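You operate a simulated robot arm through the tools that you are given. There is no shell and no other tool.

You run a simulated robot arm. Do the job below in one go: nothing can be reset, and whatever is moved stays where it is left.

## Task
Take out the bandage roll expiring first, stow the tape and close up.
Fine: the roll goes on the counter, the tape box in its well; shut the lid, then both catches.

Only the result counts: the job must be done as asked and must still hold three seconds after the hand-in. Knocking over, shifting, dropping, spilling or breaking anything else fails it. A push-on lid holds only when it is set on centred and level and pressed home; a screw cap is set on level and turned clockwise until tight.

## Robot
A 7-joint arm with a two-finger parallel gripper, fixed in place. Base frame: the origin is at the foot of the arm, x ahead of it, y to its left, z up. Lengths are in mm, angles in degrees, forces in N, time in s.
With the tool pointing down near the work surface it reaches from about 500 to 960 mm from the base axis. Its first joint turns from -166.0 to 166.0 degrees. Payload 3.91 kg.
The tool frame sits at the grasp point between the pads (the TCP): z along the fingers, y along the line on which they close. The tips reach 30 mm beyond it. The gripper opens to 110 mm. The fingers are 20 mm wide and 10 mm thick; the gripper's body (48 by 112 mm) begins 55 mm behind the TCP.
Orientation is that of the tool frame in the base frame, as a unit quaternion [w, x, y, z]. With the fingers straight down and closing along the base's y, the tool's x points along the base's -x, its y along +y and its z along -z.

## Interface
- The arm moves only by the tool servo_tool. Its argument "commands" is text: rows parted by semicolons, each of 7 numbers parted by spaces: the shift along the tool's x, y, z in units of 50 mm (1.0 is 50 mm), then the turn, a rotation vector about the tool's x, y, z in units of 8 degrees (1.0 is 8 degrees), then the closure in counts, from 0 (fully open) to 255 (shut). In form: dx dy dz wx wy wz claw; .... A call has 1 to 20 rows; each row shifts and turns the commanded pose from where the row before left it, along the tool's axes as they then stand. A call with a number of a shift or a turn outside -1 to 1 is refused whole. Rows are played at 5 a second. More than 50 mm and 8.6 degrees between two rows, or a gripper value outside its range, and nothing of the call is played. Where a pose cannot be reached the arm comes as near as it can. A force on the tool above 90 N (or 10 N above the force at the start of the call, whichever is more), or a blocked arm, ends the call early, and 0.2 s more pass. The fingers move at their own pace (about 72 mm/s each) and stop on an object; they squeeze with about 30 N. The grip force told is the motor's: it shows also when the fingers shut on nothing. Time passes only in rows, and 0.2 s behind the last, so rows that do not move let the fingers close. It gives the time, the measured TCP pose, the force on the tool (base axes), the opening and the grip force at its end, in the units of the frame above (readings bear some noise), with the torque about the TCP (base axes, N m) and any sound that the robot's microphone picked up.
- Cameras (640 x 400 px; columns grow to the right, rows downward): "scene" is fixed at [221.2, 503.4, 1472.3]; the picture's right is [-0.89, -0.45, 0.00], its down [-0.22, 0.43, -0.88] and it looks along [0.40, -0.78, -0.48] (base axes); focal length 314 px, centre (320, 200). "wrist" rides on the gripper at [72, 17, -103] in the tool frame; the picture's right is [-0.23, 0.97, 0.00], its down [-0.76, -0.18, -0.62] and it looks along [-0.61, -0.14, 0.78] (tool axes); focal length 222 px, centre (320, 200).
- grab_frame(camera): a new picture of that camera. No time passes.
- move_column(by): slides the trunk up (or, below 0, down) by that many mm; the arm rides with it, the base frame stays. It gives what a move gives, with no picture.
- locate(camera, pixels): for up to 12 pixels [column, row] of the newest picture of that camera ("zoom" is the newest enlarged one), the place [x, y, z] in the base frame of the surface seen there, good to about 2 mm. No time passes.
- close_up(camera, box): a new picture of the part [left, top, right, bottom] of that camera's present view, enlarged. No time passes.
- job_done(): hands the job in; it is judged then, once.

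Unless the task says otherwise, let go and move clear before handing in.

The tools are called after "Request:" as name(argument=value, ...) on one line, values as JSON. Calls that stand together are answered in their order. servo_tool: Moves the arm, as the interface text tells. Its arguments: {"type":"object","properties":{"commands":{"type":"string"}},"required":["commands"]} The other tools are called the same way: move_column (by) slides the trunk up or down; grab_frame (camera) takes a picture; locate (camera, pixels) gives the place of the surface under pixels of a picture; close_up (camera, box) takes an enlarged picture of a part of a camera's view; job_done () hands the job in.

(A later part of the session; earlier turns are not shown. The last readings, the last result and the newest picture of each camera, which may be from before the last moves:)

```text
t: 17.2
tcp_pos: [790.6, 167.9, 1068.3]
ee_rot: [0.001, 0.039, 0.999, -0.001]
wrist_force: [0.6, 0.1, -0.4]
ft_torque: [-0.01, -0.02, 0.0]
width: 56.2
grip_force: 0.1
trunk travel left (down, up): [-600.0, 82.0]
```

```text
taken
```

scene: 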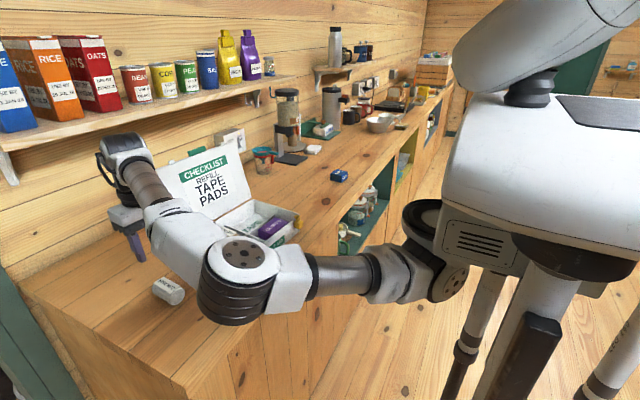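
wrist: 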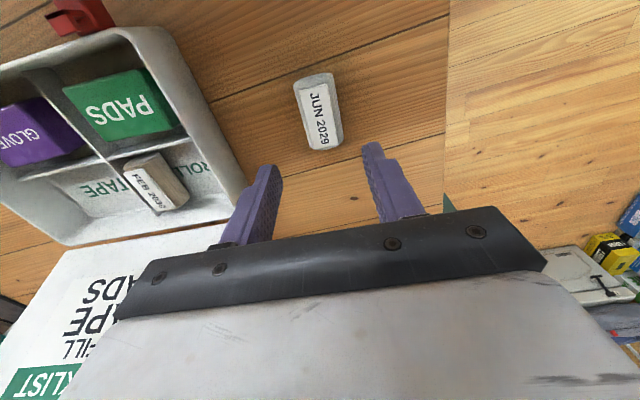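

The JUN 2029 roll rests on the counter at wrist (318,110). From here I'll study the catches and lid geometry, as well as the wells.

Request:
close_up(camera="wrist", box=[0, 0, 260, 260])

Request:
close_up(camera="scene", box=[140, 130, 320, 290])

Request:
locate(camera="scene", pixels=[[165, 180], [222, 150], [185, 232], [251, 203], [198, 152], [188, 153], [210, 180], [240, 228], [210, 148], [200, 238]])

```text
1.54 times, centred on (130, 130) of wrist
```

zoom: 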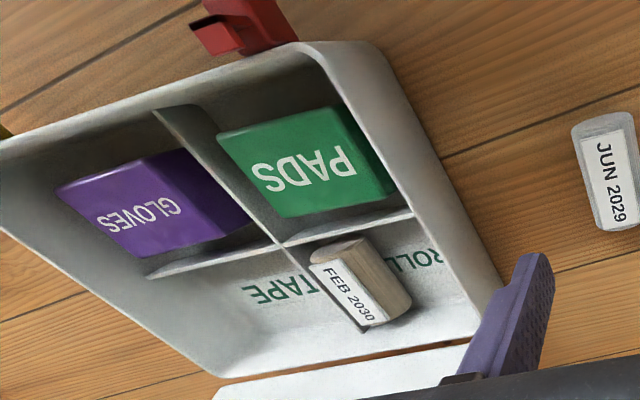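

```text
2.50 times, centred on (230, 210) of scene
```

zoom: 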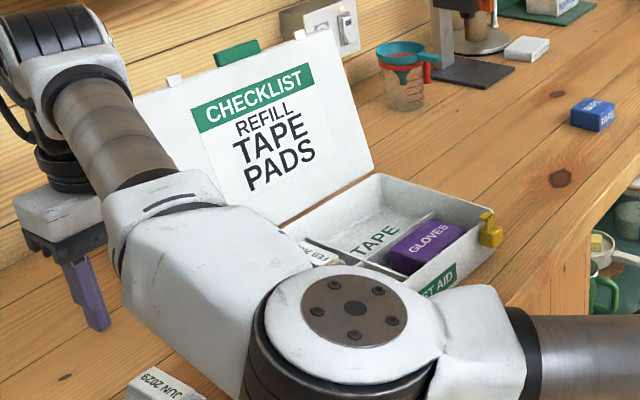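

```text
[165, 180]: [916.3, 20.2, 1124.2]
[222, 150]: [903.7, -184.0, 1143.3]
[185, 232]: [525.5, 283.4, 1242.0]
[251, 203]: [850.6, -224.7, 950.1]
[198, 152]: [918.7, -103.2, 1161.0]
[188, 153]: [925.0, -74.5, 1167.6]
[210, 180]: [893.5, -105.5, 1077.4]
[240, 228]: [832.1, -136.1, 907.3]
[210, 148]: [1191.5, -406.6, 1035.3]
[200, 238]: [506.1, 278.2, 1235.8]
```

The lid leans back ~14° with a green tab at (922,−85,1165); the roll is safely on the counter. I'll zoom on the yellow catch (scene ≈(294,222)) to understand the mechanism.

Request:
close_up(camera="scene", box=[278, 208, 310, 236])

Request:
close_up(camera="wrist", box=[40, 0, 140, 60])

Request:
close_up(camera="scene", box=[165, 135, 265, 215])

```text
14.29 times, centred on (294, 222) of scene
```

zoom: 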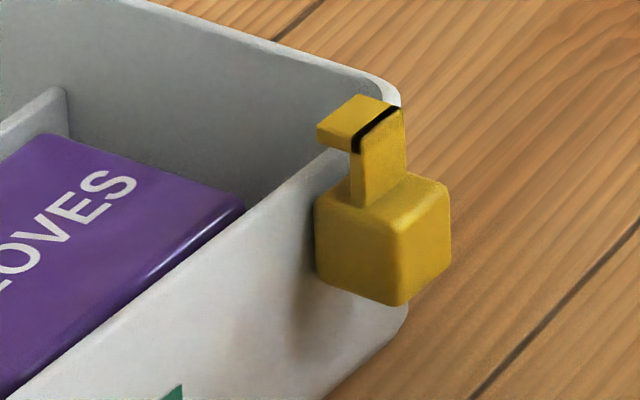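

```text
6.40 times, centred on (90, 30) of wrist
```

zoom: 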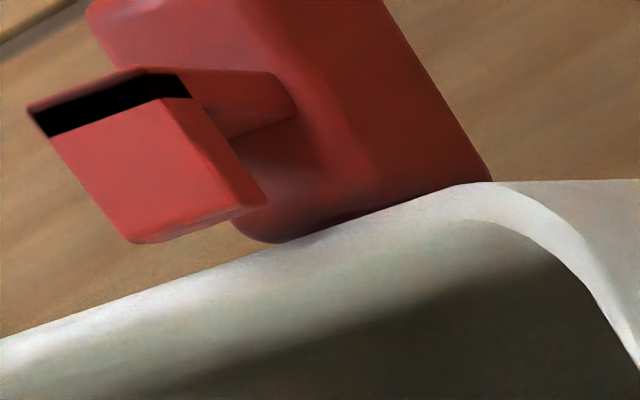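

```text
5.00 times, centred on (215, 175) of scene
```

zoom: 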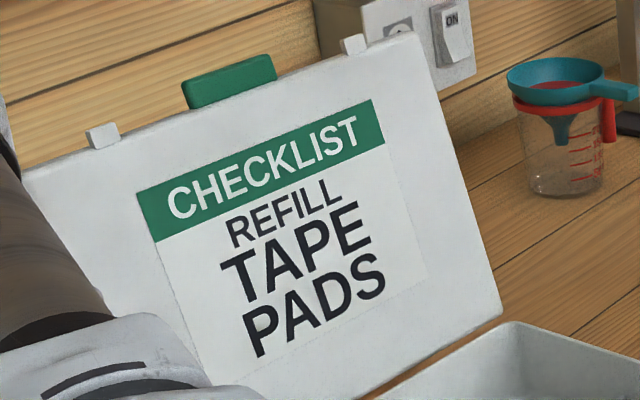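

The catch is a block on the front wall with a post and an inward hook on top; the lid has two small white tabs. I'll locate the hook and tabs precisely to see how they engage.

Request:
locate(camera="zoom", pixels=[[103, 135], [95, 128], [112, 140], [355, 43], [348, 40], [360, 48], [230, 80], [190, 95], [270, 65], [150, 150], [385, 60], [480, 300]])

Request:
close_up(camera="scene", box=[278, 208, 310, 236])

Request:
locate(camera="zoom", pixels=[[340, 115], [325, 130], [375, 105], [395, 115], [360, 165], [390, 180], [350, 225], [420, 190], [330, 240], [425, 240], [300, 180], [330, 160]])

Request:
close_up(camera="wrist", box=[40, 0, 140, 60])

Request:
locate(camera="zoom", pixels=[[150, 170], [110, 105], [60, 130], [150, 235], [250, 200], [240, 90], [330, 100], [450, 150], [400, 40], [180, 75], [120, 20], [300, 220]])

```text
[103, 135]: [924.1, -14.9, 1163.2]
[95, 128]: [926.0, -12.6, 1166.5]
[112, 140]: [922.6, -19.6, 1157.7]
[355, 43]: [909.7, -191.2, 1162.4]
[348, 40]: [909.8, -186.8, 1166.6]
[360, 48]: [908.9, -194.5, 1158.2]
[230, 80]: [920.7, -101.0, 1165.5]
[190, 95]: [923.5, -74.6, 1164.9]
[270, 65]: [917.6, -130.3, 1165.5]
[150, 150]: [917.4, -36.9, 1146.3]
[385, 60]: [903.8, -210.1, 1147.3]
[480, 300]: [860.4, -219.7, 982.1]
```

```text
14.29 times, centred on (294, 222) of scene
```

zoom: 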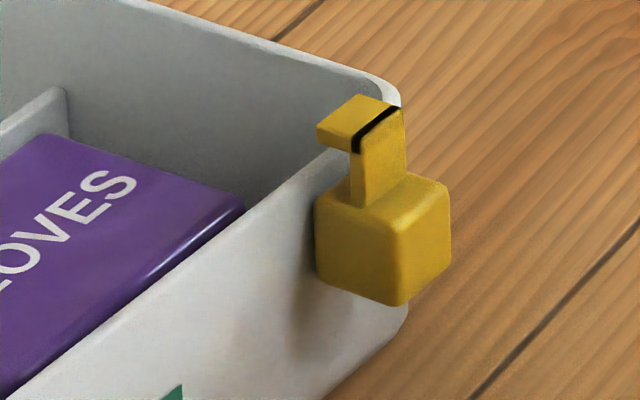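

```text
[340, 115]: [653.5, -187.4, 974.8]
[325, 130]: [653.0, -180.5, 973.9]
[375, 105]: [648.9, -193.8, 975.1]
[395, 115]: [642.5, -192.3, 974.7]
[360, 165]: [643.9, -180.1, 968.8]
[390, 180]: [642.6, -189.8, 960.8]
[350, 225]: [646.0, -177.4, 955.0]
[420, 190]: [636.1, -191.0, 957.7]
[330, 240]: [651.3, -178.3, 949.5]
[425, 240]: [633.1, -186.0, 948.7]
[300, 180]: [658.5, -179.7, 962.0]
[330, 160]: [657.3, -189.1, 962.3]
```

```text
6.40 times, centred on (90, 30) of wrist
```

zoom: 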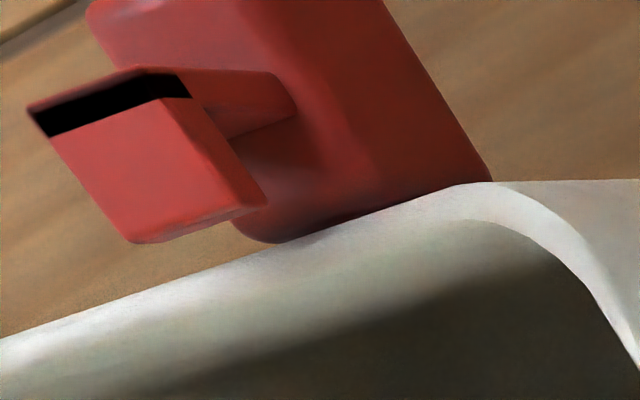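

```text
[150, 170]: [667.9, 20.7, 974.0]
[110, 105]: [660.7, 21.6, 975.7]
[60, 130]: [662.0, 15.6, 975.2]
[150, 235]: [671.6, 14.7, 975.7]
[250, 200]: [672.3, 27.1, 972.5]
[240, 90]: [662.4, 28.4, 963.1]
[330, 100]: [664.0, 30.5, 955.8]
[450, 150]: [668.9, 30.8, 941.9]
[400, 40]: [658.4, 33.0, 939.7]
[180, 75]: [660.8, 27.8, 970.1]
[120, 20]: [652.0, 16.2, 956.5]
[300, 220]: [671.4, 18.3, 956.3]
```

The lid tabs sit about 16 mm inboard of the hooks (box frame ±88 vs ±104), so the catches must slide inward over the tabs once the lid is down. Next, the tape: I'll retreat from the box and fly toward the tape at z≈1105 for a look.

Request:
servo_tool(commands="0.563 -0.5 -0.267 0 0 0 125; 0.563 -0.5 -0.267 0 0 0 125; 0.563 -0.5 -0.267 0 0 0 125; 0.012 -0.94 0 0 0 0 125; 0.012 -0.94 0 0 0 0 125; 0.012 -0.94 0 0 0 0 125; 0.012 -0.94 0 0 0 0 125; 0.012 -0.94 0 0 0 0 80; 0.012 -0.94 0 0 0 0 80; 0.012 -0.94 0 0 0 0 80; 0.012 -0.94 0 0 0 0 80")

Request:
grab_frame(camera="wrist")

Request:
grab_frame(camera="scene")

```text
t: 19.6
tcp_pos: [668.8, -274.5, 1104.8]
ee_rot: [0.0, 0.04, 0.999, -0.001]
wrist_force: [-0.2, 0.4, 0.0]
ft_torque: [0.0, 0.01, 0.01]
width: 75.6
grip_force: 0.0
trunk travel left (down, up): [-600.0, 82.0]
```

```text
taken
```

wrist: 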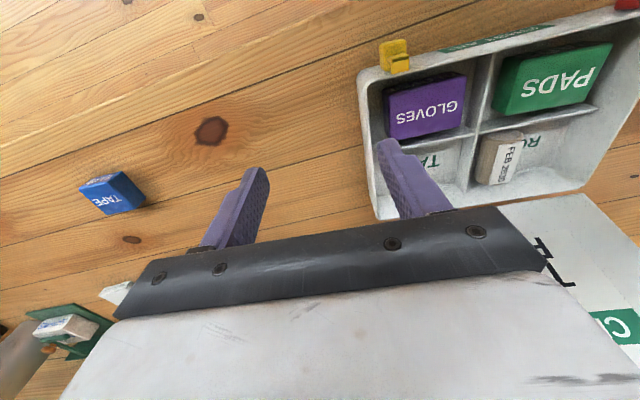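

```text
taken
```

scene: 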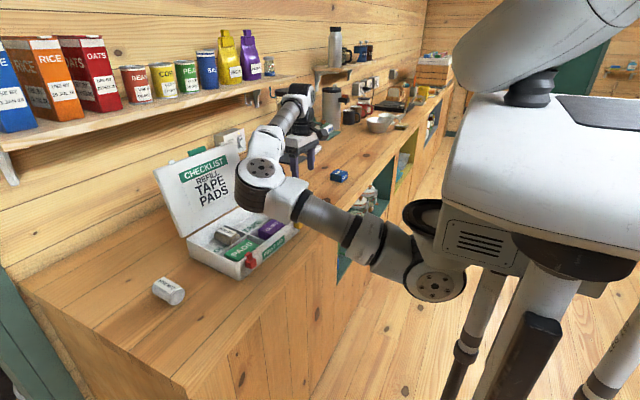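

Roll rests fine at scene (168,290). I'll zoom on the red catch and tape from here, then continue toward the tape.

Request:
close_up(camera="scene", box=[234, 248, 270, 280])

Request:
close_up(camera="scene", box=[322, 160, 358, 190])

Request:
locate(camera="zoom", pixels=[[215, 190], [290, 120], [440, 160], [380, 240], [320, 180], [300, 260], [430, 220], [210, 270], [370, 310]])

Request:
servo_tool(commands="0.1 -0.94 0 0 0 0 80; 0.1 -0.94 0 0 0 0 80; 0.1 -0.94 0 0 0 0 80; 0.1 -0.94 0 0 0 0 80; 0.1 -0.94 0 0 0 0 80; 0 0 0 0 0 0 80")

Request:
grab_frame(camera="wrist")

```text
12.50 times, centred on (252, 264) of scene
```

zoom: 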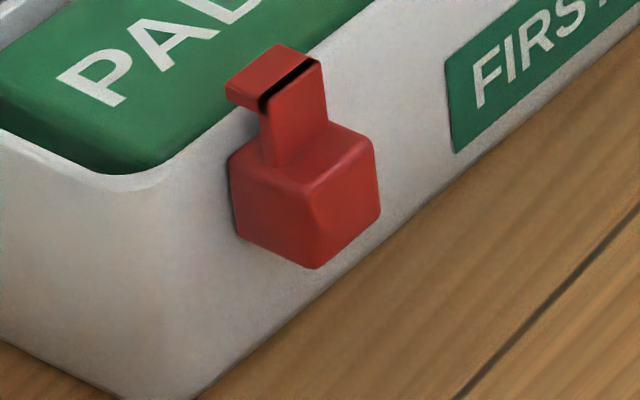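

```text
13.33 times, centred on (340, 175) of scene
```

zoom: 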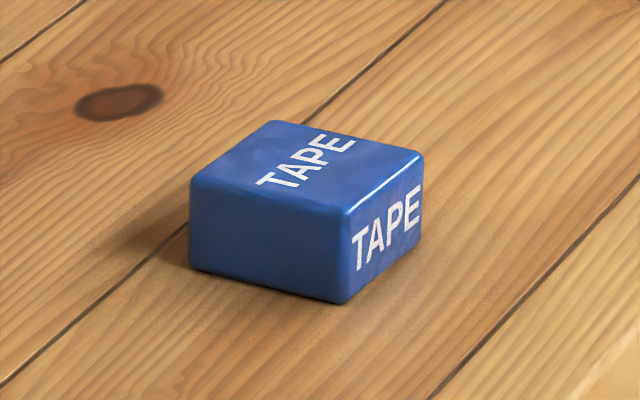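

```text
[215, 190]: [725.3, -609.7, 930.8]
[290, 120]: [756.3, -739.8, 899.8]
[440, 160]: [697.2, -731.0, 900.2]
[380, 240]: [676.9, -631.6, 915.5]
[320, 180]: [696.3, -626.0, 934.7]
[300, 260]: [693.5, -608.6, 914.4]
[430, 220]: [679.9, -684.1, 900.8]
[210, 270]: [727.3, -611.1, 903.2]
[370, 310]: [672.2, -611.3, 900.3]
```

```text
t: 21.0
tcp_pos: [623.9, -507.2, 1110.7]
ee_rot: [0.0, 0.038, 0.999, -0.001]
wrist_force: [-0.9, 0.2, 0.0]
ft_torque: [-0.02, 0.02, -0.01]
width: 75.3
grip_force: 0.0
trunk travel left (down, up): [-600.0, 82.0]
```

```text
taken
```

wrist: 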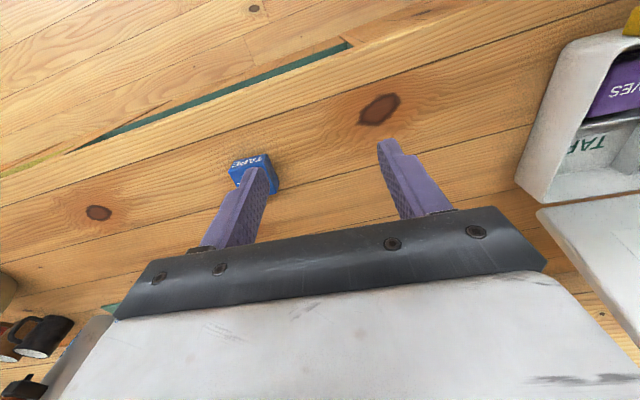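

The tape box is roughly axis-aligned: front face x≈676, left face y≈−609, top z≈934. I'll get its top corners precisely from a fresh zoom.

Request:
close_up(camera="scene", box=[322, 160, 358, 190])

Request:
locate(camera="zoom", pixels=[[340, 205], [200, 183], [276, 128], [414, 157], [230, 230], [330, 240], [365, 240], [415, 200], [380, 183], [235, 155], [345, 140], [270, 195]])

Request:
close_up(camera="scene", box=[170, 200, 310, 290])

```text
13.33 times, centred on (340, 175) of scene
```

zoom: 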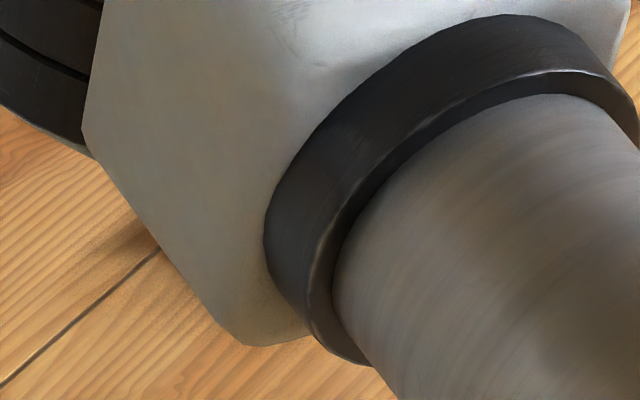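

```text
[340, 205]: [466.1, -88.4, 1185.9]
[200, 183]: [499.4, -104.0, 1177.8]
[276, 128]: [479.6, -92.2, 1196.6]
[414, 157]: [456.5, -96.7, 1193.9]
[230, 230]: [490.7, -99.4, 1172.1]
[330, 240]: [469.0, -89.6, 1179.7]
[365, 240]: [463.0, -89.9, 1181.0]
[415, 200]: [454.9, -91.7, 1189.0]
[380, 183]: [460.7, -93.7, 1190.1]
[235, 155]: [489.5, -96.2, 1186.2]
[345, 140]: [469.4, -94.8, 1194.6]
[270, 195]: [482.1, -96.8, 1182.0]
```

```text
4.44 times, centred on (240, 245) of scene
```

zoom: 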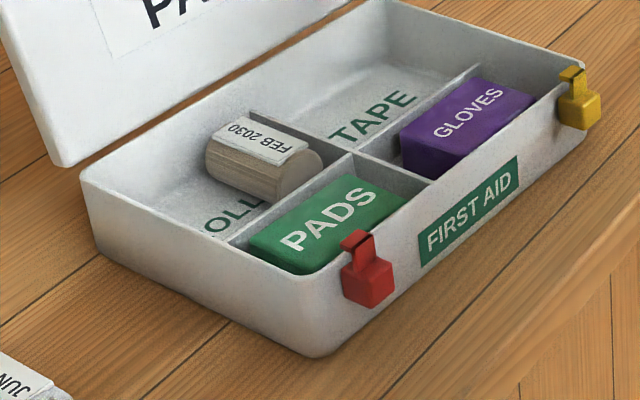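

The arm now hides the tape from the scene camera, so I'll bring it between the fingers in the wrist view, undoing the yaw.

Request:
servo_tool(commands="-0.175 -0.876 0 0 0 0 80; -0.175 -0.876 0 0 0 0 80; -0.175 -0.876 0 0 0 0 80; 0 0 0 0 0 -0.56 80; 0 0 0 0 0 0 80")

Request:
grab_frame(camera="wrist")

Request:
grab_frame(camera="scene")

```text
t: 22.2
tcp_pos: [614.7, -574.5, 1106.6]
ee_rot: [0.0, 0.0, 1.0, -0.002]
wrist_force: [0.5, 0.4, 0.6]
ft_torque: [0.0, 0.02, 0.02]
width: 75.2
grip_force: 0.0
out of reach, approached as far as the arm can: row 2, 3
trunk travel left (down, up): [-600.0, 82.0]
```

```text
taken
```

wrist: 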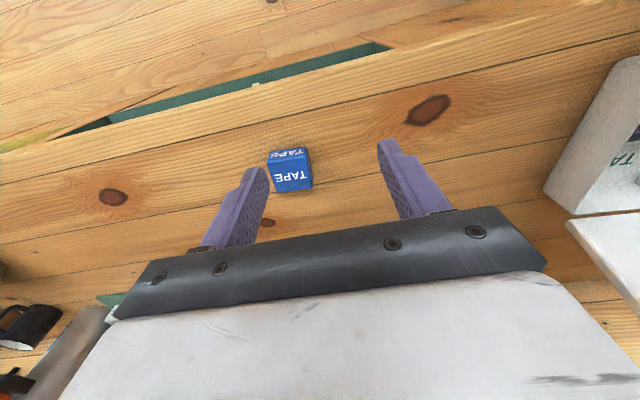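

```text
taken
```

scene: 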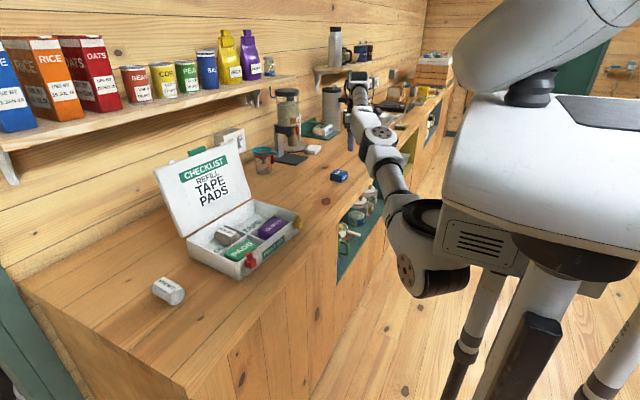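

The arm is at its reach limit at this height, but the tape is now visible to both cameras (scene (340,175), wrist (290,172)). I'll measure the corners.

Request:
close_up(camera="wrist", box=[255, 135, 325, 200])

Request:
close_up(camera="scene", box=[322, 160, 358, 190])

Request:
locate(camera="zoom", pixels=[[340, 205], [200, 183], [276, 128], [414, 157], [230, 230], [330, 240], [365, 240], [415, 200], [380, 183], [235, 155], [345, 140], [270, 195]])

```text
6.15 times, centred on (290, 168) of wrist
```

zoom: 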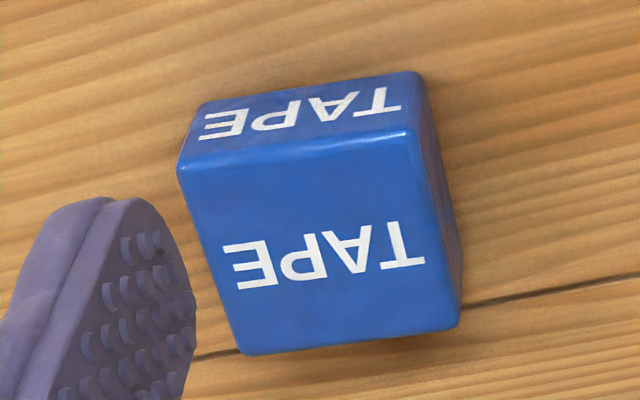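

```text
13.33 times, centred on (340, 175) of scene
```

zoom: 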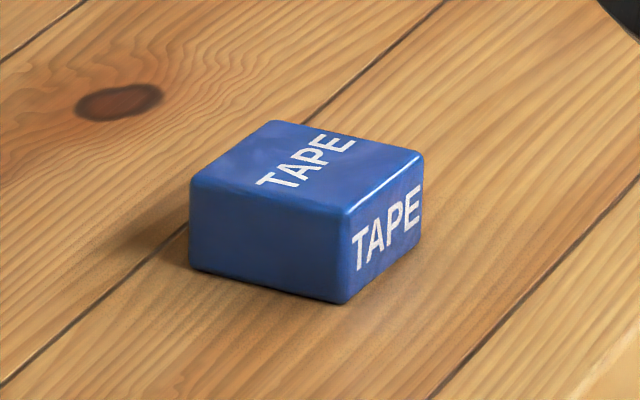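

```text
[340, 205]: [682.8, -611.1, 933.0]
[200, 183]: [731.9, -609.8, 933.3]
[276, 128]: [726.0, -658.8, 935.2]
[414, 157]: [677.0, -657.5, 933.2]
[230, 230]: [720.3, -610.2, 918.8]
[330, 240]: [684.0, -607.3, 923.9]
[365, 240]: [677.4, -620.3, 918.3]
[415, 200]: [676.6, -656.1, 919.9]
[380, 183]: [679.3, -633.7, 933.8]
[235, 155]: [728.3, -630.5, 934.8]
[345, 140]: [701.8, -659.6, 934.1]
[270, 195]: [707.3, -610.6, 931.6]
```

Tape centre ≈(704,−634), yaw ≈ −4°, about 54 × 55 mm, 34 mm tall. Radius 947 mm is near the reach limit, so I'll raise the trunk 80 mm to gain reach above the counter, and meanwhile measure the tape well.

Request:
close_up(camera="scene", box=[200, 195, 305, 265])

Request:
move_column(by=80)

Request:
grab_frame(camera="wrist")

```text
5.71 times, centred on (252, 230) of scene
```

zoom: 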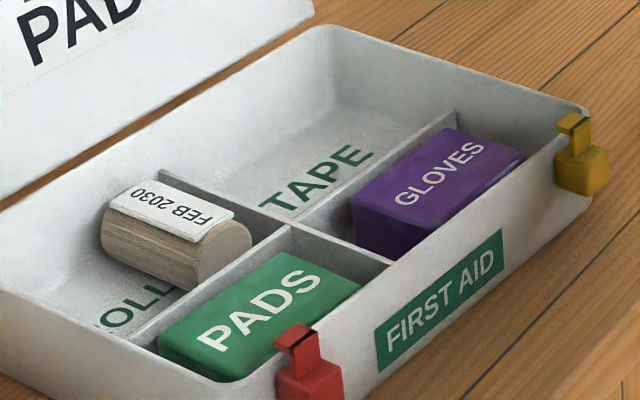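

```text
t: 23.4
tcp_pos: [615.8, -574.5, 1187.9]
ee_rot: [0.0, 0.0, 1.0, -0.001]
wrist_force: [0.0, 0.3, -0.4]
ft_torque: [0.02, 0.0, -0.02]
width: 75.5
grip_force: 0.0
trunk travel left (down, up): [-680.0, 2.0]
```

```text
taken
```

wrist: 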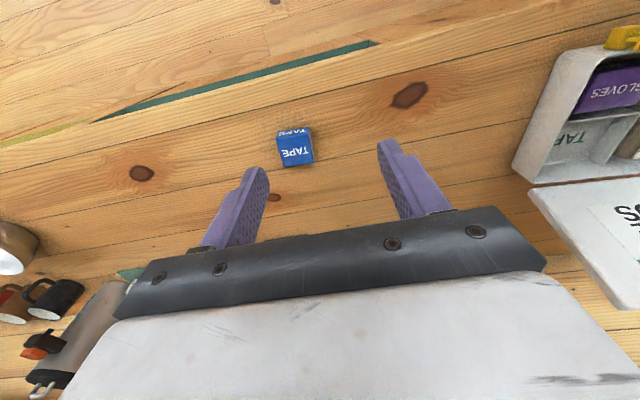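

Request:
locate(camera="zoom", pixels=[[163, 174], [285, 224], [300, 222], [448, 113], [335, 28], [320, 130], [340, 100], [400, 100], [270, 180], [420, 60], [250, 130], [380, 120]])

Request:
servo_tool(commands="-0.1 -0.3 0.9 0 0 0 80; -0.1 -0.3 0.9 0 0 0 80; -0.1 -0.3 0.9 0 0 0 80; 0 0 0 0 0 0.5 80; 0 0 0 0 0 0 80")

Request:
grab_frame(camera="wrist")

Request:
grab_frame(camera="scene")

```text
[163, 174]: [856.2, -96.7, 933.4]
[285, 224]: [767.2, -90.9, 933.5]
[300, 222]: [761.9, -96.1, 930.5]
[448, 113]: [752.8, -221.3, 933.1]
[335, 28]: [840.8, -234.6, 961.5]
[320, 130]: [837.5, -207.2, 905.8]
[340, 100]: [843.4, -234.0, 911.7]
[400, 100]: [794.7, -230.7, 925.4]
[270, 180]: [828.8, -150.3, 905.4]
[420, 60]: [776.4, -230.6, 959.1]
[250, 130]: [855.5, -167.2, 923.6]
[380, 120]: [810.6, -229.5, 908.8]
```

```text
t: 24.6
tcp_pos: [621.7, -607.6, 1050.7]
ee_rot: [0.0, 0.035, 0.999, -0.002]
wrist_force: [1.0, 0.0, -0.5]
ft_torque: [0.04, -0.01, -0.01]
width: 75.6
grip_force: 0.0
out of reach, approached as far as the arm can: row 2, 3
trunk travel left (down, up): [-680.0, 2.0]
```

```text
taken
```

wrist: 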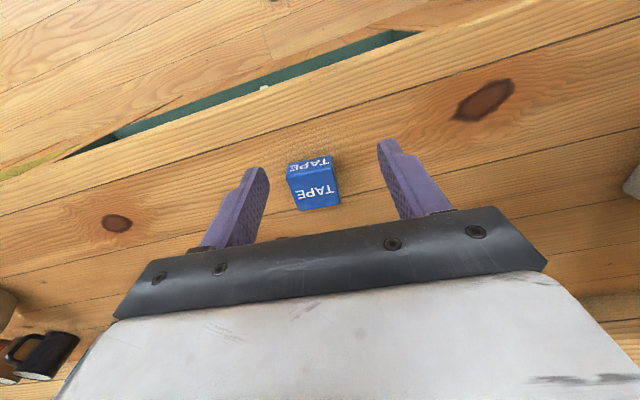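

```text
taken
```

scene: 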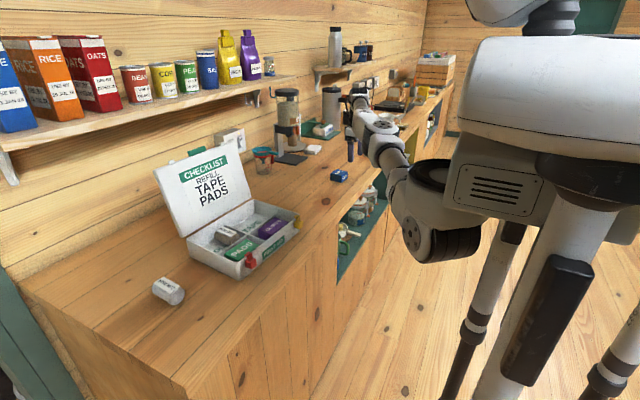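

The well is roomy: bx ~768–857, y ≈ −97 to −230, floor z≈906. The arm stopped at radius ≈869 at z 1050; I'll descend in front of the tape (its front face is at x≈676) and test the reach lower down.

Request:
servo_tool(commands="0 0 0.5 0 0 0 80; 0 0 0.5 0 0 0 80; 0 0 0.5 0 0 0 80; 0 0 0 0 0 0 80")

Request:
servo_tool(commands="0.03 -0.3 0 0 0 0 80; 0 -0.3 0 0 0 0 80; 0 0 0 0 0 0 80")

```text
t: 25.6
tcp_pos: [622.0, -604.9, 978.2]
ee_rot: [0.0, 0.035, 0.999, -0.002]
wrist_force: [-0.5, 0.5, -0.2]
ft_torque: [0.02, 0.02, -0.01]
width: 75.7
grip_force: 0.1
trunk travel left (down, up): [-680.0, 2.0]
```

```text
t: 26.4
tcp_pos: [609.7, -620.7, 977.0]
ee_rot: [0.0, 0.035, 0.999, -0.002]
wrist_force: [0.2, 0.4, 0.2]
ft_torque: [0.02, -0.03, -0.03]
width: 75.4
grip_force: 0.0
out of reach, approached as far as the arm can: row 1, 2
trunk travel left (down, up): [-680.0, 2.0]
```

The arm stops at radius ≈870 regardless of height; I need to see its posture to find how to reach the tape at radius 947.

Request:
grab_frame(camera="scene")

Request:
close_up(camera="scene", box=[320, 70, 500, 270])

Request:
grab_frame(camera="wrist")

```text
taken
```

scene: 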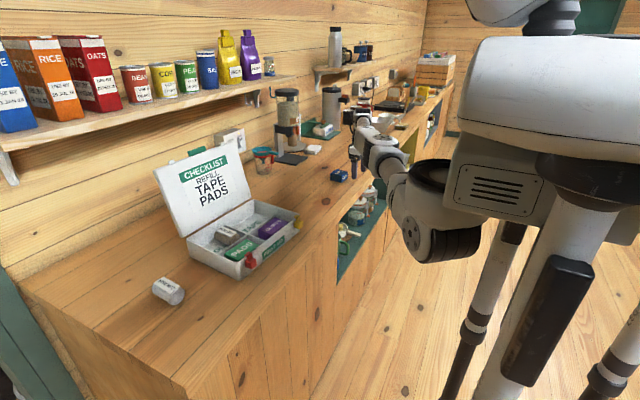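

```text
2.00 times, centred on (410, 170) of scene
```

zoom: 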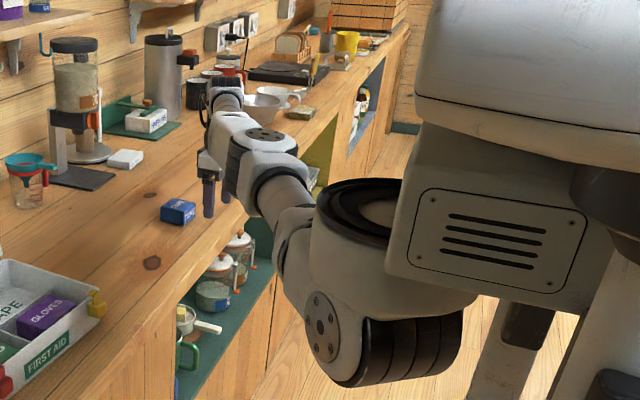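

```text
taken
```

wrist: 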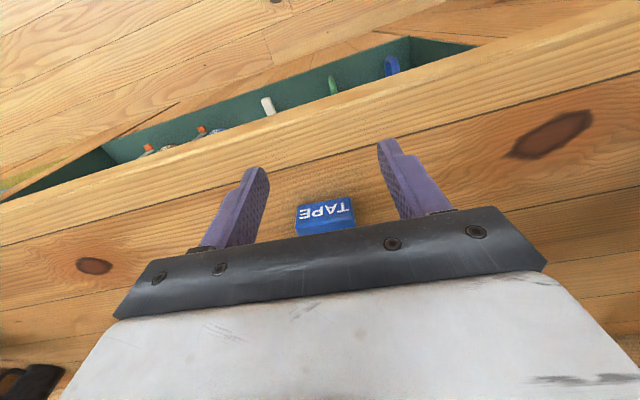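

Request:
locate(camera="zoom", pixels=[[318, 325], [265, 135], [228, 85], [290, 200], [370, 190], [225, 130], [300, 240], [410, 350], [210, 160], [250, 165], [345, 260], [235, 120]])

```text
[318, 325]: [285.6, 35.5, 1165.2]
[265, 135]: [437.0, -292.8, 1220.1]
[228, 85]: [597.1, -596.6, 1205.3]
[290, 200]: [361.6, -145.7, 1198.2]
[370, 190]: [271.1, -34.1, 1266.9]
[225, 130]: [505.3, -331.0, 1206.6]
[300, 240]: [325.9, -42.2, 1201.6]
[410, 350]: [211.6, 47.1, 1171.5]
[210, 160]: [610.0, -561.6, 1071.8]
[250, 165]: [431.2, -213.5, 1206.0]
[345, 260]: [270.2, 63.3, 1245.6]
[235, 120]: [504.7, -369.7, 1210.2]
```

The scene shows the arm fully straight: shoulder ≈(270,20), wrist ≈(597,−597), so a vertical tool can't reach the tape. I'll retreat, yaw the tool 90° so the fingers close along x, and later tilt it outward toward −y to gain reach.

Request:
servo_tool(commands="0.18 0.39 -0.77 0 0 0 80; 0.18 0.39 -0.77 0 0 0 80; 0.18 0.39 -0.77 0 0 0 80; 0.18 0.39 -0.77 0 0 0 80; 0 0 0 0 0 0 80")

Request:
servo_tool(commands="0 0 0 0 0 0.9375 80; 0 0 0 0 0 0.9375 80; 0 0 0 0 0 0.9375 80; 0 0 0 0 0 0.9375 80; 0 0 0 0 0 0.9375 80; 0 0 0 0 0 0.9375 80; 0 0 0 0 0 0.9375 80; 0 0 0 0 0 0.9375 80; 0 0 0 0 0 0.9375 80; 0 0 0 0 0 0.9375 80; 0 0 0 0 0 0.9375 80; 0 0 0 0 0 0.9375 80; 0 0 0 0 0 0 80")

Request:
grab_frame(camera="wrist")

Request:
grab_frame(camera="scene")

```text
t: 27.6
tcp_pos: [576.8, -539.2, 1130.2]
ee_rot: [0.0, 0.035, 0.999, -0.001]
wrist_force: [0.5, 0.1, 0.1]
ft_torque: [0.01, -0.01, 0.01]
width: 75.7
grip_force: 0.0
trunk travel left (down, up): [-680.0, 2.0]
```

```text
t: 30.4
tcp_pos: [574.3, -537.0, 1129.5]
ee_rot: [0.001, 0.661, 0.751, -0.002]
wrist_force: [0.9, 0.4, -0.4]
ft_torque: [0.0, -0.01, -0.02]
width: 75.7
grip_force: 0.0
out of reach, approached as far as the arm can: row 11, 12
trunk travel left (down, up): [-680.0, 2.0]
```

```text
taken
```

wrist: 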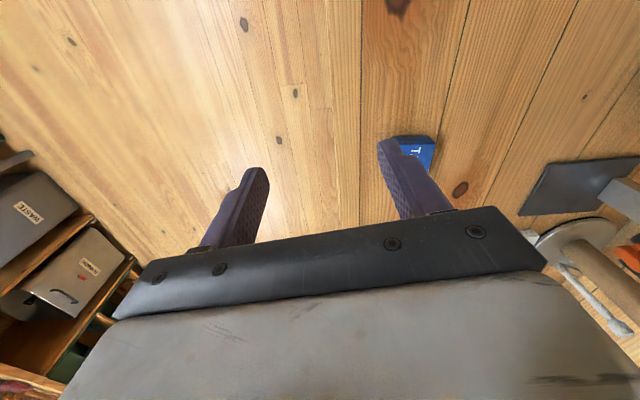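

```text
taken
```

scene: 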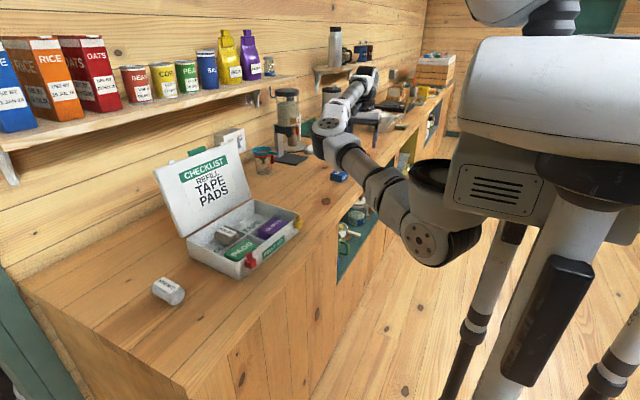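

The wrist-roll limit stopped the yaw at −83°. I'll instead rotate the other way to about +86° (fingers still closing along x), which should be mid-range for the last joint.

Request:
servo_tool(commands="0 0 0 0 0 -0.96 80; 0 0 0 0 0 -0.96 80; 0 0 0 0 0 -0.96 80; 0 0 0 0 0 -0.96 80; 0 0 0 0 0 -0.96 80; 0 0 0 0 0 -0.96 80; 0 0 0 0 0 -0.96 80; 0 0 0 0 0 -0.96 80; 0 0 0 0 0 -0.96 80; 0 0 0 0 0 -0.96 80; 0 0 0 0 0 -0.96 80; 0 0 0 0 0 -0.96 80; 0 0 0 0 0 -0.96 80; 0 0 0 0 0 -0.96 80; 0 0 0 0 0 -0.96 80; 0 0 0 0 0 -0.96 80; 0 0 0 0 0 -0.96 80; 0 0 0 0 0 -0.96 80")

Request:
servo_tool(commands="0 0 0 0 0 -0.96 80; 0 0 0 0 0 -0.96 80; 0 0 0 0 0 -0.96 80; 0 0 0 0 0 -0.96 80; 0 0 0 0 0 0 80")

Request:
move_column(by=-60)

Request:
grab_frame(camera="wrist")

Request:
grab_frame(camera="scene")

```text
t: 34.2
tcp_pos: [574.3, -536.6, 1130.2]
ee_rot: [-0.003, -0.467, 0.884, -0.001]
wrist_force: [0.8, 0.1, 0.3]
ft_torque: [0.0, 0.02, -0.06]
width: 75.8
grip_force: 0.0
trunk travel left (down, up): [-680.0, 2.0]
```

```text
t: 35.4
tcp_pos: [575.6, -535.1, 1130.3]
ee_rot: [-0.001, -0.684, 0.729, -0.002]
wrist_force: [-0.1, -0.8, 0.3]
ft_torque: [-0.01, -0.01, 0.0]
width: 75.3
grip_force: 0.0
trunk travel left (down, up): [-680.0, 2.0]
```

```text
t: 36.4
tcp_pos: [574.1, -536.7, 1070.0]
ee_rot: [-0.001, -0.684, 0.73, -0.001]
wrist_force: [0.1, -0.8, 1.0]
ft_torque: [0.0, 0.0, 0.0]
width: 75.7
grip_force: 0.1
trunk travel left (down, up): [-620.0, 62.0]
```

```text
taken
```

wrist: 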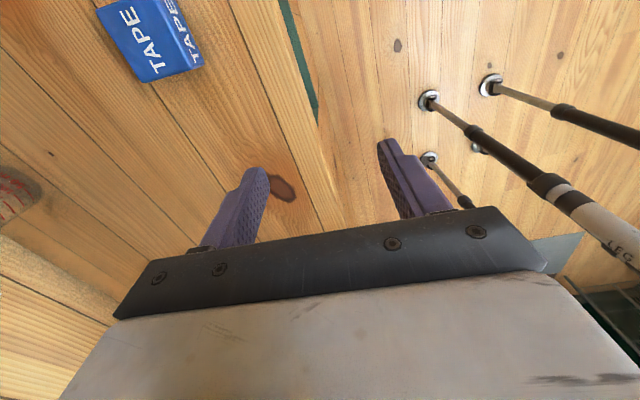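

```text
taken
```

scene: 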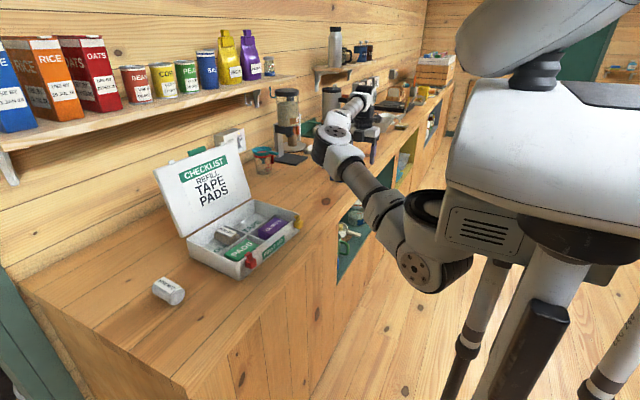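

Yaw is now +86° with the tape at wrist (150,45). Next I'll tilt 30° about the tool's y so the fingers point toward −y and down, checking the pose.

Request:
servo_tool(commands="0 0 0 0 0.9375 0 80; 0 0 0 0 0.9375 0 80; 0 0 0 0 0.9375 0 80; 0 0 0 0 0.9375 0 80; 0 0 0 0 0 0 80")

Request:
servo_tool(commands="0.0075 -0.675 0.28 0 0 0 80; 0.0075 -0.675 0.28 0 0 0 80; 0.0075 -0.675 0.28 0 0 0 80; 0.0075 -0.675 0.28 0 0 0 80; 0 0 0 0 0 0 80")

Request:
grab_frame(camera="wrist")

Request:
grab_frame(camera="scene")

```text
t: 37.6
tcp_pos: [574.6, -536.0, 1072.0]
ee_rot: [-0.191, -0.661, 0.704, -0.179]
wrist_force: [-0.7, -0.7, 0.0]
ft_torque: [-0.01, 0.01, 0.01]
width: 75.3
grip_force: 0.0
trunk travel left (down, up): [-620.0, 62.0]
```

```text
t: 38.8
tcp_pos: [708.0, -575.7, 1024.1]
ee_rot: [-0.189, -0.66, 0.705, -0.178]
wrist_force: [0.4, 0.3, 0.2]
ft_torque: [0.02, 0.0, -0.01]
width: 75.5
grip_force: 0.1
trunk travel left (down, up): [-620.0, 62.0]
```

```text
taken
```

wrist: 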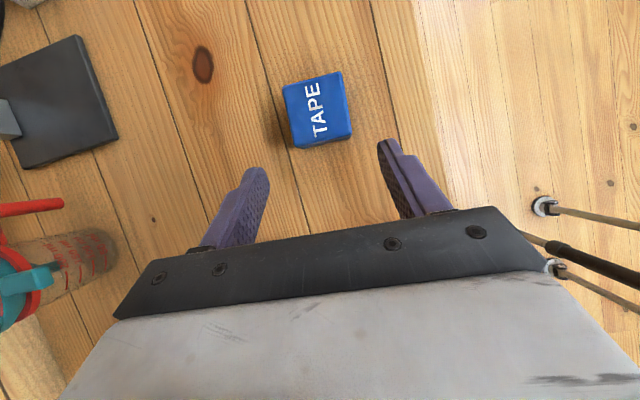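

```text
taken
```

scene: 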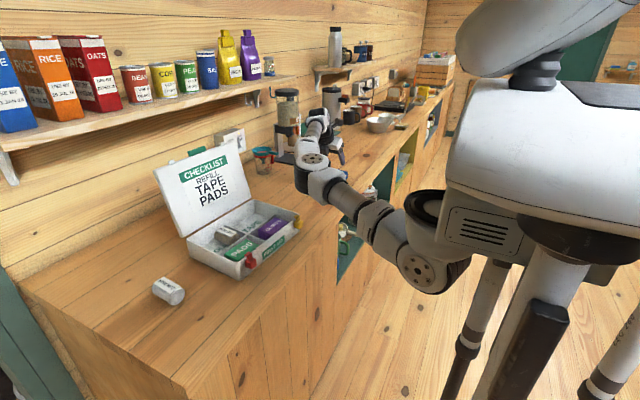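

The pre-approach pose was reached with the tape nicely between the fingers (wrist (317,110)). I'll verify its edges from here.

Request:
close_up(camera="wrist", box=[240, 50, 400, 170])

Request:
locate(camera="wrist", pixels=[[286, 90], [340, 74], [297, 143], [350, 133], [292, 115], [345, 103], [313, 82], [323, 138], [318, 110], [280, 120], [360, 100]])

```text
3.33 times, centred on (320, 110) of wrist
```

zoom: 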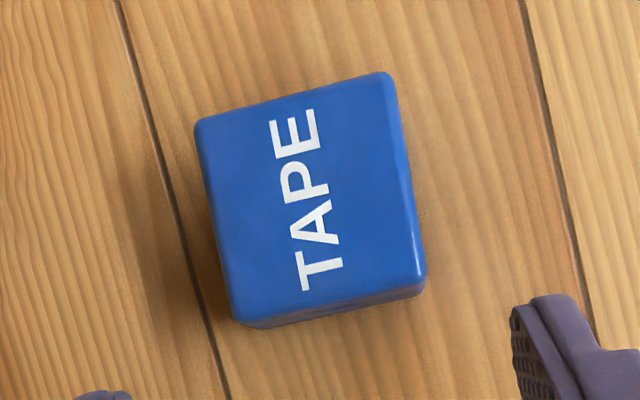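

```text
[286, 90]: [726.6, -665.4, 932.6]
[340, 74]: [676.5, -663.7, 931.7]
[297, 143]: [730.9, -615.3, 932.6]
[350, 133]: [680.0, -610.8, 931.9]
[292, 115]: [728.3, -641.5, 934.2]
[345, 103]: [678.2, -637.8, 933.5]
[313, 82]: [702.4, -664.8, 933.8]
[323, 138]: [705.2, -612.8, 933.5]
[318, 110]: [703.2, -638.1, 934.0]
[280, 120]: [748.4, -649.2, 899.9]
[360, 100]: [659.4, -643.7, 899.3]
```

Tape spans x 677–729, y −610…−666, yaw ≈ −4.3°, matching the tool. I'll advance ~92 mm along the tool axis, then the rest.

Request:
servo_tool(commands="0.01 0 0.46 0 0 0 80; 0.01 0 0.46 0 0 0 80; 0.01 0 0.46 0 0 0 80; 0.01 0 0.46 0 0 0 80; 0 0 0 0 0 0 80")

Request:
grab_frame(camera="wrist")

```text
t: 40.0
tcp_pos: [704.4, -623.3, 946.1]
ee_rot: [-0.189, -0.66, 0.704, -0.178]
wrist_force: [0.1, -0.2, -0.1]
ft_torque: [0.0, -0.03, -0.01]
width: 75.4
grip_force: 0.1
trunk travel left (down, up): [-620.0, 62.0]
```

```text
taken
```

wrist: 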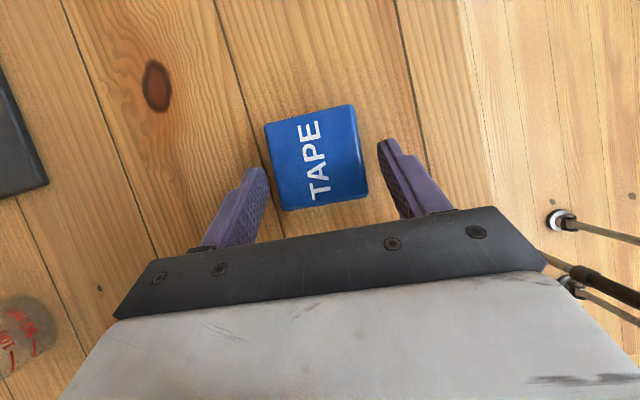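

The fingers flank the tape cleanly. I'll go the last 11 mm and close.

Request:
servo_tool(commands="0 0 0.11 0 0 0 80; 0 0 0.1 0 0 0 80; 0 0 0 0 0 0 80")

Request:
servo_tool(commands="0 0 0 0 0 0 255; 0 0 0 0 0 0 255; 0 0 0 0 0 0 255; 0 0 0 0 0 0 255")

Request:
grab_frame(camera="wrist")

```text
t: 40.8
tcp_pos: [704.5, -629.0, 936.6]
ee_rot: [-0.191, -0.66, 0.704, -0.178]
wrist_force: [0.3, 0.0, 0.7]
ft_torque: [-0.02, 0.02, -0.01]
width: 75.5
grip_force: 0.1
trunk travel left (down, up): [-620.0, 62.0]
```

```text
t: 41.8
tcp_pos: [705.5, -630.0, 936.6]
ee_rot: [-0.19, -0.66, 0.705, -0.178]
wrist_force: [0.3, 0.9, 0.2]
ft_torque: [0.0, -0.01, 0.01]
width: 57.1
grip_force: 30.1
trunk travel left (down, up): [-620.0, 62.0]
```

```text
taken
```

wrist: 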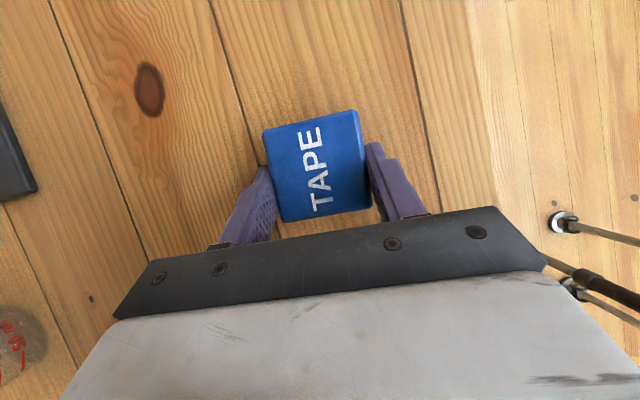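

Tape is held (57.1 mm wide, 30 N). I'll lift it 40 mm straight up and carry it 200 mm toward +y, keeping the tilt, to set it down within vertical reach.

Request:
servo_tool(commands="0.2 0 -0.346 0 0 0 255; 0.2 0 -0.346 0 0 0 255; 0 0 0 0 0 0 255")

Request:
grab_frame(camera="wrist")

Request:
servo_tool(commands="-0.691 0.051 -0.399 0 0 0 255; -0.691 0.051 -0.399 0 0 0 255; -0.691 0.051 -0.399 0 0 0 255; -0.691 0.051 -0.399 0 0 0 255; -0.691 0.051 -0.399 0 0 0 255; 0 0 0 0 0 0 255")

Request:
grab_frame(camera="wrist")

Request:
grab_frame(camera="scene")

```text
t: 42.6
tcp_pos: [705.8, -629.6, 975.3]
ee_rot: [-0.191, -0.66, 0.705, -0.177]
wrist_force: [-0.2, -0.1, -2.2]
ft_torque: [0.03, 0.0, 0.04]
width: 57.0
grip_force: 30.4
trunk travel left (down, up): [-620.0, 62.0]
```

```text
taken
```

wrist: 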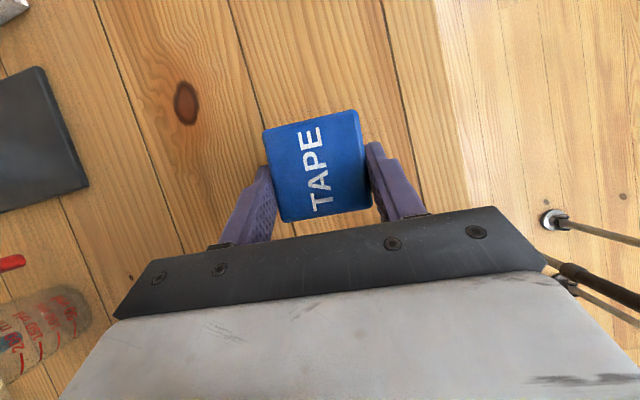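

```text
t: 44.0
tcp_pos: [707.2, -425.3, 974.6]
ee_rot: [-0.19, -0.66, 0.704, -0.178]
wrist_force: [0.5, -0.6, -0.6]
ft_torque: [0.0, -0.02, 0.01]
width: 57.0
grip_force: 30.5
trunk travel left (down, up): [-620.0, 62.0]
```

```text
taken
```

wrist: 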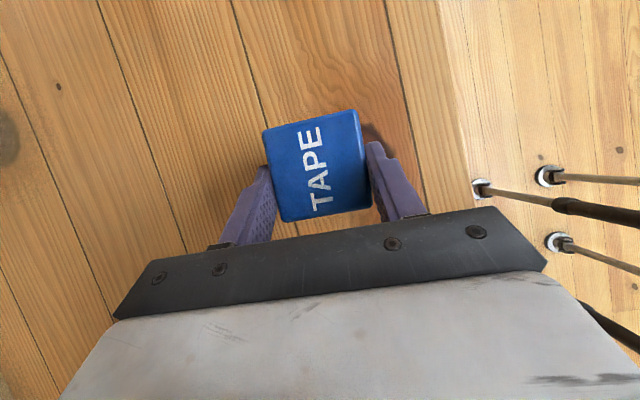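

```text
taken
```

scene: 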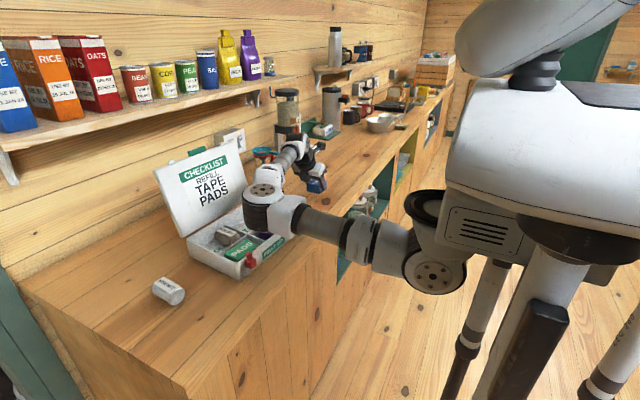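

The tape hangs over clear counter at (707,−425). I'll lower it to just above contact, then settle by small steps.

Request:
servo_tool(commands="-0.18 0 0.312 0 0 0 255; -0.17 0 0.294 0 0 0 255; 0 0 0 0 0 0 255")

Request:
servo_tool(commands="-0.01 0 0.0173 0 0 0 255; -0.01 0 0.0173 0 0 0 255; 0 0 0 0 0 0 255")

Request:
servo_tool(commands="-0.01 0 0.0173 0 0 0 255; 0 0 0 0 0 0 255")

```text
t: 44.8
tcp_pos: [705.7, -427.2, 943.6]
ee_rot: [-0.189, -0.661, 0.704, -0.178]
wrist_force: [0.6, 0.6, -0.5]
ft_torque: [-0.02, -0.02, 0.0]
width: 57.2
grip_force: 29.7
trunk travel left (down, up): [-620.0, 62.0]
```

```text
t: 45.6
tcp_pos: [705.3, -427.6, 939.6]
ee_rot: [-0.19, -0.661, 0.704, -0.179]
wrist_force: [0.5, 1.0, 0.8]
ft_torque: [0.0, 0.01, -0.01]
width: 57.1
grip_force: 29.9
trunk travel left (down, up): [-620.0, 62.0]
```

```text
t: 46.2
tcp_pos: [706.6, -428.7, 936.7]
ee_rot: [-0.19, -0.661, 0.704, -0.179]
wrist_force: [0.1, 0.2, -0.5]
ft_torque: [-0.05, -0.01, 0.03]
width: 57.1
grip_force: 30.0
trunk travel left (down, up): [-620.0, 62.0]
```

No contact yet; another 1–2 mm.

Request:
servo_tool(commands="-0.01 0 0.0173 0 0 0 255; 0 0 0 0 0 0 255")

Request:
servo_tool(commands="-0.01 0 0.0173 0 0 0 255; 0 0 0 0 0 0 255")

```text
t: 46.8
tcp_pos: [706.1, -429.4, 937.1]
ee_rot: [-0.19, -0.66, 0.705, -0.178]
wrist_force: [-0.7, -0.5, -0.4]
ft_torque: [0.02, -0.01, 0.0]
width: 57.0
grip_force: 30.3
trunk travel left (down, up): [-620.0, 62.0]
```

```text
t: 47.4
tcp_pos: [704.5, -428.3, 936.2]
ee_rot: [-0.191, -0.66, 0.705, -0.179]
wrist_force: [1.7, 0.6, 5.5]
ft_torque: [-0.02, 0.08, -0.03]
width: 56.9
grip_force: 30.1
trunk travel left (down, up): [-620.0, 62.0]
```

Contact at 5.5 N. I'll open the fingers and withdraw along the tool axis.

Request:
servo_tool(commands="0 0 0 0 0 0 80; 0 0 0 0 0 0 80; 0 0 0 0 0 0 80; 0 0 -0.4 0 0 0 80; 0 0 -0.6 0 0 0 80; 0 0 -0.8 0 0 0 80; 0 0 -0.8 0 0 0 80; 0 0 0 0 0 0 80")

Request:
grab_frame(camera="wrist")

Request:
grab_frame(camera="scene")

```text
t: 49.2
tcp_pos: [709.6, -360.7, 1047.6]
ee_rot: [-0.19, -0.661, 0.704, -0.178]
wrist_force: [0.4, 0.9, 0.0]
ft_torque: [-0.01, 0.02, 0.0]
width: 75.5
grip_force: 0.0
trunk travel left (down, up): [-620.0, 62.0]
```

```text
taken
```

wrist: 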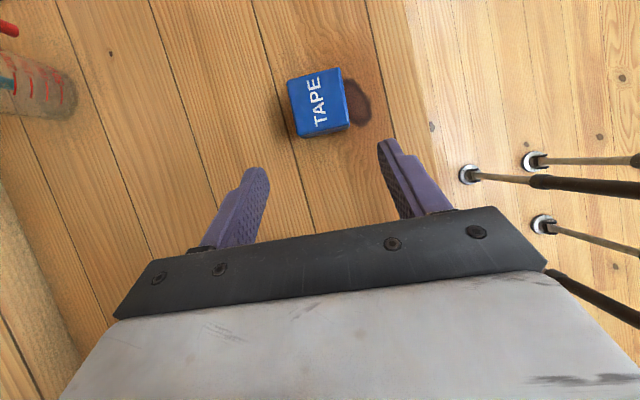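

```text
taken
```

scene: 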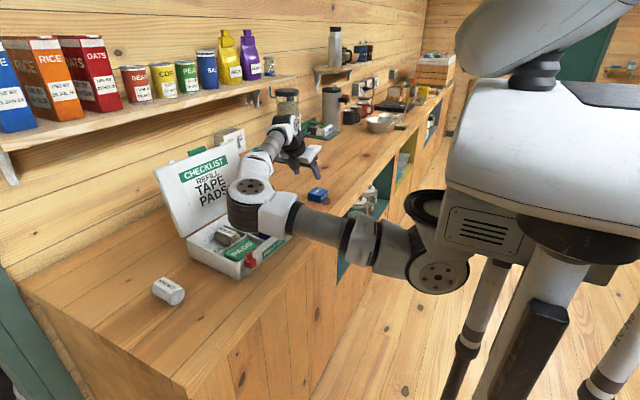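

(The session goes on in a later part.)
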